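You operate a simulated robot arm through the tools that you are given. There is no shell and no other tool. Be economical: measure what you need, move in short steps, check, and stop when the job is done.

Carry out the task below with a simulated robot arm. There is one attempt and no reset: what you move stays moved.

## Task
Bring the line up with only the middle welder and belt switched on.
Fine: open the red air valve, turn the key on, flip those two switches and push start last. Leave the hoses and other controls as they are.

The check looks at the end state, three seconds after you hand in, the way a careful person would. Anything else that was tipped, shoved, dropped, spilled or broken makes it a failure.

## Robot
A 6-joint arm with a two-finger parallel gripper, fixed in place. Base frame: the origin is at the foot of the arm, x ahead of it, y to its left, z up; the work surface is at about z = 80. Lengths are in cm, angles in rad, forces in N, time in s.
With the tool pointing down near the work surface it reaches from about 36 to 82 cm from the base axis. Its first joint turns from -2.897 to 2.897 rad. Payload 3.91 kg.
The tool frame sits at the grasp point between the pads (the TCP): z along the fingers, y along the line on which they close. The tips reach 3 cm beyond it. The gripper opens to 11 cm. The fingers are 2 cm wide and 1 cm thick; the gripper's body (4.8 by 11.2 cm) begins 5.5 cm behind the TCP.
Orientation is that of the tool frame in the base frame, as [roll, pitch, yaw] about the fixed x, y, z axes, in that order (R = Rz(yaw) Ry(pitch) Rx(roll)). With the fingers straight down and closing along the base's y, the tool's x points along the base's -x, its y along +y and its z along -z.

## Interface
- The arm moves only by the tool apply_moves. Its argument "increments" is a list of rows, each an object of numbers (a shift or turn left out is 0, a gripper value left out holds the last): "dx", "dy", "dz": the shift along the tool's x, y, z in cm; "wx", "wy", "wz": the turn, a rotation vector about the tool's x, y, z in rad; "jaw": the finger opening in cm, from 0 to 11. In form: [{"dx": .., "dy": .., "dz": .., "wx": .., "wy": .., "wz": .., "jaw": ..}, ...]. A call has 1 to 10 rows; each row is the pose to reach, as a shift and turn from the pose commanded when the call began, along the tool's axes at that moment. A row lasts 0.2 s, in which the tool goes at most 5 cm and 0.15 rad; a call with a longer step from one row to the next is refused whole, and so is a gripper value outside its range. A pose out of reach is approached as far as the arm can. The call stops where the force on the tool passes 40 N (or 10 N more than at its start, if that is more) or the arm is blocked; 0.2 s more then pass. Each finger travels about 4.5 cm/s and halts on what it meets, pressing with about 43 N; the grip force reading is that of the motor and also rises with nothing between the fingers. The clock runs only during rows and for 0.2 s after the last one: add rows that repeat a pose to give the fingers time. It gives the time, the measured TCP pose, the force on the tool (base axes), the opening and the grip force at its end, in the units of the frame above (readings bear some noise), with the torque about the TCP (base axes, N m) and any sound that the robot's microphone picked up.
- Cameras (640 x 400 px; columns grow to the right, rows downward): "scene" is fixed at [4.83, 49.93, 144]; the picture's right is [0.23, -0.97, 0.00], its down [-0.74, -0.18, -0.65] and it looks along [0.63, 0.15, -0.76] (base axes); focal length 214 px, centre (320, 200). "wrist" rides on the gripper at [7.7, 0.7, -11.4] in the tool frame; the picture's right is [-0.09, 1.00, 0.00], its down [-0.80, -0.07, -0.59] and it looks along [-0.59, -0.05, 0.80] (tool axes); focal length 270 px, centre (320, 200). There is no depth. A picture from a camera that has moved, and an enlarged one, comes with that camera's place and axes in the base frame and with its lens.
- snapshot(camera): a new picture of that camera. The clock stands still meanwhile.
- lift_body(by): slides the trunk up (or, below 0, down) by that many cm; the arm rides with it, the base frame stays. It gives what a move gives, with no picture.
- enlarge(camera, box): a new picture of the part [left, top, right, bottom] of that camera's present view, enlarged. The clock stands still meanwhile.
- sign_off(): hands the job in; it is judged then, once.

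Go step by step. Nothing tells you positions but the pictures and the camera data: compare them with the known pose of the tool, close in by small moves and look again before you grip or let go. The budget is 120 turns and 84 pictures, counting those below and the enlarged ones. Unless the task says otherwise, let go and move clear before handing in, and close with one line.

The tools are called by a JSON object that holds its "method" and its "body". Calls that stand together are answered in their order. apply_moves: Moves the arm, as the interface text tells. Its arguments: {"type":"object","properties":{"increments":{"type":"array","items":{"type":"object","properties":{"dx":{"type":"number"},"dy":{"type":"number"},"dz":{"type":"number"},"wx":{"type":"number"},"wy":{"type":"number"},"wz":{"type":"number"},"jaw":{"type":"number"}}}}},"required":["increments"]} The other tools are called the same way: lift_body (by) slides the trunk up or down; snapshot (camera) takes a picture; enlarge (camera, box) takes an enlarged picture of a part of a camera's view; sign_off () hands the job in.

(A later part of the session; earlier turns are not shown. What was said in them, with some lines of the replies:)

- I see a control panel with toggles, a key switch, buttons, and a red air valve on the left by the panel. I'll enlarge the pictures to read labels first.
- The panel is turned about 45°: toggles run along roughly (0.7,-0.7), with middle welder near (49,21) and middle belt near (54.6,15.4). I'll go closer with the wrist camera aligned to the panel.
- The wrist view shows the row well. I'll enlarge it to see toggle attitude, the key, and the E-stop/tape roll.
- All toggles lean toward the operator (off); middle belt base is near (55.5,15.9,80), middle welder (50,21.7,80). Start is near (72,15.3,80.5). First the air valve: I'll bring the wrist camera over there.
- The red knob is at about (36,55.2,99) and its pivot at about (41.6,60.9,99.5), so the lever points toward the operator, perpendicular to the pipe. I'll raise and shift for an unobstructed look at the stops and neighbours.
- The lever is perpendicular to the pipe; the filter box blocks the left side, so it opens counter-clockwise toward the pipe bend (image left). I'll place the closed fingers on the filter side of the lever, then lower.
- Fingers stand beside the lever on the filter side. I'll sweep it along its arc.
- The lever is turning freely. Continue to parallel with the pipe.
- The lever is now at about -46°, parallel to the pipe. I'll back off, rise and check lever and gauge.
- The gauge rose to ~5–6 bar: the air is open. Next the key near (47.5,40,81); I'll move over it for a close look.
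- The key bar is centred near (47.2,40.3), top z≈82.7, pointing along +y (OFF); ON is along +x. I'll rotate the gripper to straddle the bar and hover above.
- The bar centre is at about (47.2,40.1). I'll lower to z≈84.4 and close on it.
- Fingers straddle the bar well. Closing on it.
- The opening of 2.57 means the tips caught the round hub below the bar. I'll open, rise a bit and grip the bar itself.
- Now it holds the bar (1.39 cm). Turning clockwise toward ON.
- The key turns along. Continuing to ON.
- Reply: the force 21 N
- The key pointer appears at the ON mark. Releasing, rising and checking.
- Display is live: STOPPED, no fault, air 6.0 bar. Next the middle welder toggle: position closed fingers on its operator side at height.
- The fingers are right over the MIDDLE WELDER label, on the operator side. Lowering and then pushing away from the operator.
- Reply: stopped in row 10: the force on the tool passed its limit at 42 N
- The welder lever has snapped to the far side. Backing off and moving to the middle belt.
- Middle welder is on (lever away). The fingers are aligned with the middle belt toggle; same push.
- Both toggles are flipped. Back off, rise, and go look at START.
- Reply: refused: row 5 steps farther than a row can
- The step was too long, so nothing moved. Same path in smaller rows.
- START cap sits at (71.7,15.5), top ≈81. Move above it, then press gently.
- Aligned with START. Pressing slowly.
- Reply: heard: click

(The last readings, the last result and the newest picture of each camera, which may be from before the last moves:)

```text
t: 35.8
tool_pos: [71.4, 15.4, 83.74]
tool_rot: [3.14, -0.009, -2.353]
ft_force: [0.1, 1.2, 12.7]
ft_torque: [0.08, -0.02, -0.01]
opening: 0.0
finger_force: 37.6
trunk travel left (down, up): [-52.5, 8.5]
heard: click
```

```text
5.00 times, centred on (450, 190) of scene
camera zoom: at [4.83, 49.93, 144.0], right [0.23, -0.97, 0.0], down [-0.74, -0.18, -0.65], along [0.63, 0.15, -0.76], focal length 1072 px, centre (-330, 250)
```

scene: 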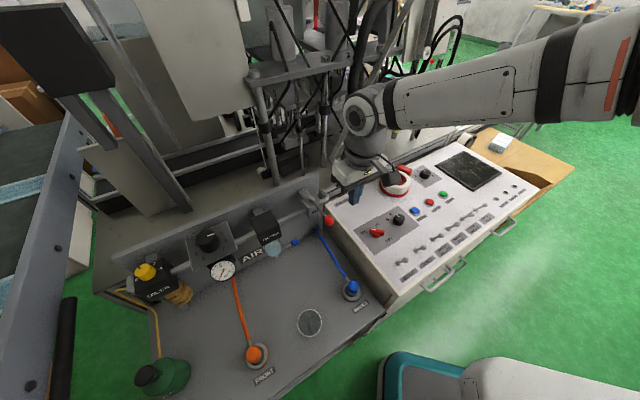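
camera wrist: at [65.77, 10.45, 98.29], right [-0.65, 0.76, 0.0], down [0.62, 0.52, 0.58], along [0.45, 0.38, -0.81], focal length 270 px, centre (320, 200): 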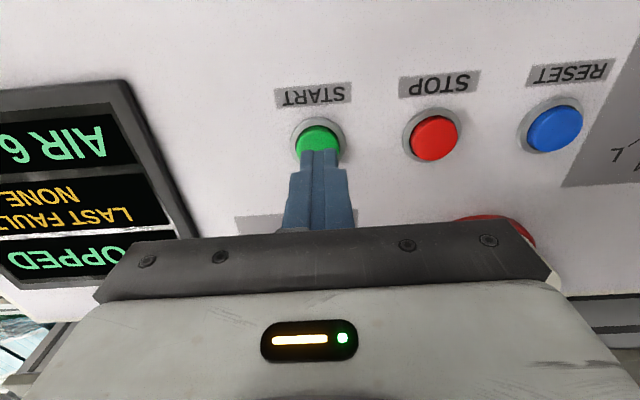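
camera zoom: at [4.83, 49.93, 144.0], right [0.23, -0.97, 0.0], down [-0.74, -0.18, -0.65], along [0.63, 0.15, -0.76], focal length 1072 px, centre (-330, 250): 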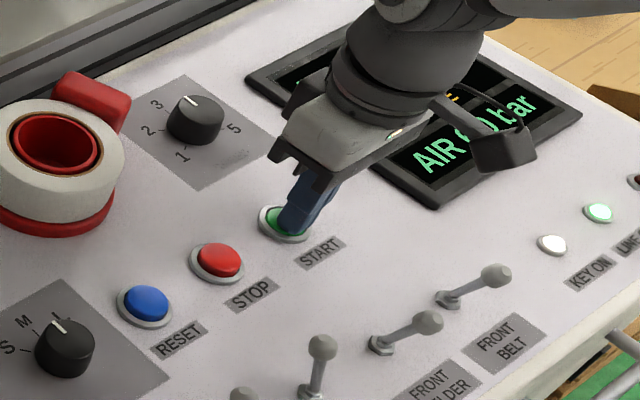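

A click sounded and the LINE ON lamp lit. I'll lift straight up and check the display.

{"method": "apply_moves", "body": {"increments": [{"dz": -4}, {"dz": -8.5}, {"dz": -13}, {"dz": -13, "dy": 4}, {"dz": -15, "dx": 4, "dy": 6}, {"dz": -17, "dx": 8, "dy": 6}, {"dz": -19, "dx": 12, "dy": 6}, {"dz": -19, "dx": 12, "dy": 6}]}}

{"method": "enlarge", "body": {"camera": "scene", "box": [320, 140, 540, 280]}}

{"method": "snapshot", "body": {"camera": "scene"}}

{"method": "snapshot", "body": {"camera": "wrist"}}

```text
t: 37.5
tool_pos: [58.99, 11.16, 102.62]
tool_rot: [3.139, -0.012, -2.351]
ft_force: [-0.4, 0.6, 0.2]
ft_torque: [0.05, -0.02, 0.0]
opening: 0.0
finger_force: 37.6
trunk travel left (down, up): [-52.5, 8.5]
```

```text
2.86 times, centred on (430, 210) of scene
camera zoom: at [4.83, 49.93, 144.0], right [0.23, -0.97, 0.0], down [-0.74, -0.18, -0.65], along [0.63, 0.15, -0.76], focal length 613 px, centre (6, 171)
```

zoom: 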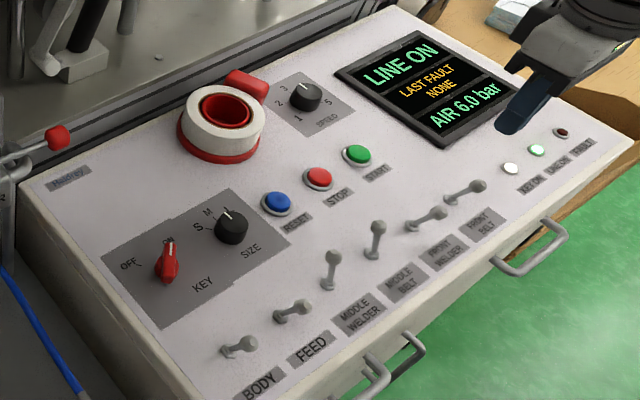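

```text
39 pictures are left
```

scene: 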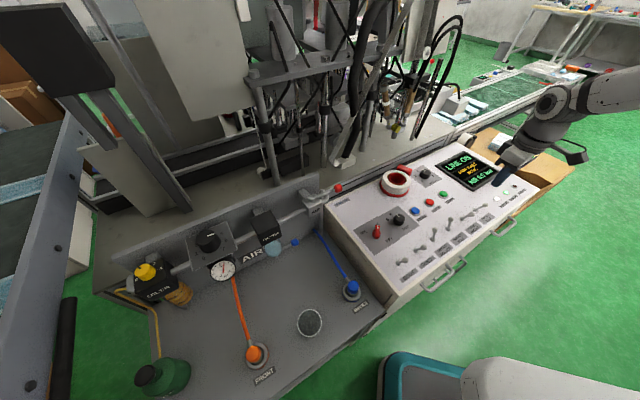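

```text
38 pictures are left
camera wrist: at [53.19, 6.24, 114.27], right [-0.65, 0.76, 0.0], down [0.62, 0.52, 0.58], along [0.44, 0.38, -0.81], focal length 270 px, centre (320, 200)
```

wrist: 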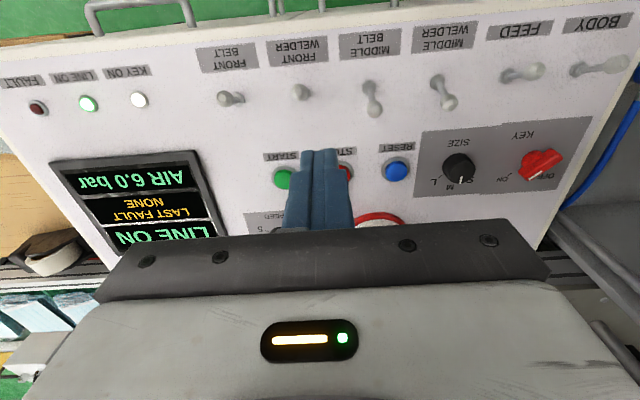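

The display reads LINE ON, no fault, only the two middle toggles flipped. I'll let a few seconds pass to confirm it holds.

{"method": "apply_moves", "body": {"increments": [{"dz": -2}, {"dz": -4}, {"dz": -4}, {"dz": -4}, {"dz": -4}, {"dz": -4}, {"dz": -4}, {"dz": -4}, {"dz": -4}, {"dz": -4}]}}

{"method": "enlarge", "body": {"camera": "scene", "box": [320, 140, 540, 280]}}

```text
t: 39.8
tool_pos: [58.91, 11.33, 106.67]
tool_rot: [3.137, -0.011, -2.351]
ft_force: [0.7, 0.3, -0.6]
ft_torque: [-0.02, 0.01, -0.01]
opening: 0.0
finger_force: 37.9
trunk travel left (down, up): [-52.5, 8.5]
```

```text
2.86 times, centred on (430, 210) of scene
camera zoom: at [4.83, 49.93, 144.0], right [0.23, -0.97, 0.0], down [-0.74, -0.18, -0.65], along [0.63, 0.15, -0.76], focal length 613 px, centre (6, 171)
```

zoom: 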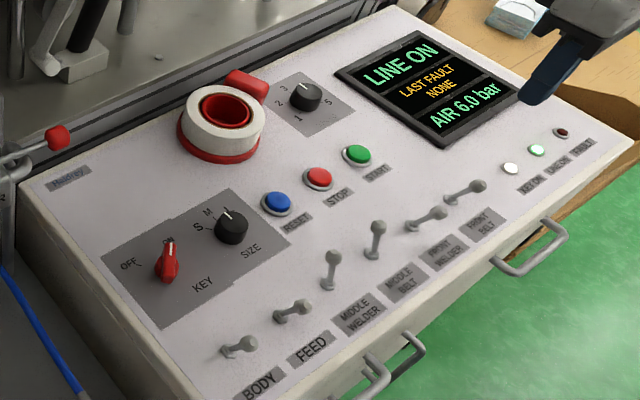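

The line stays ON with no fault and the arm is clear. Handing in.

{"method": "sign_off", "body": {}}

```text
The job is handed in.
```

The line is up: the display reads LINE ON with no fault and air at 6.0 bar, the key is on, and only the middle welder and middle belt are switched on.
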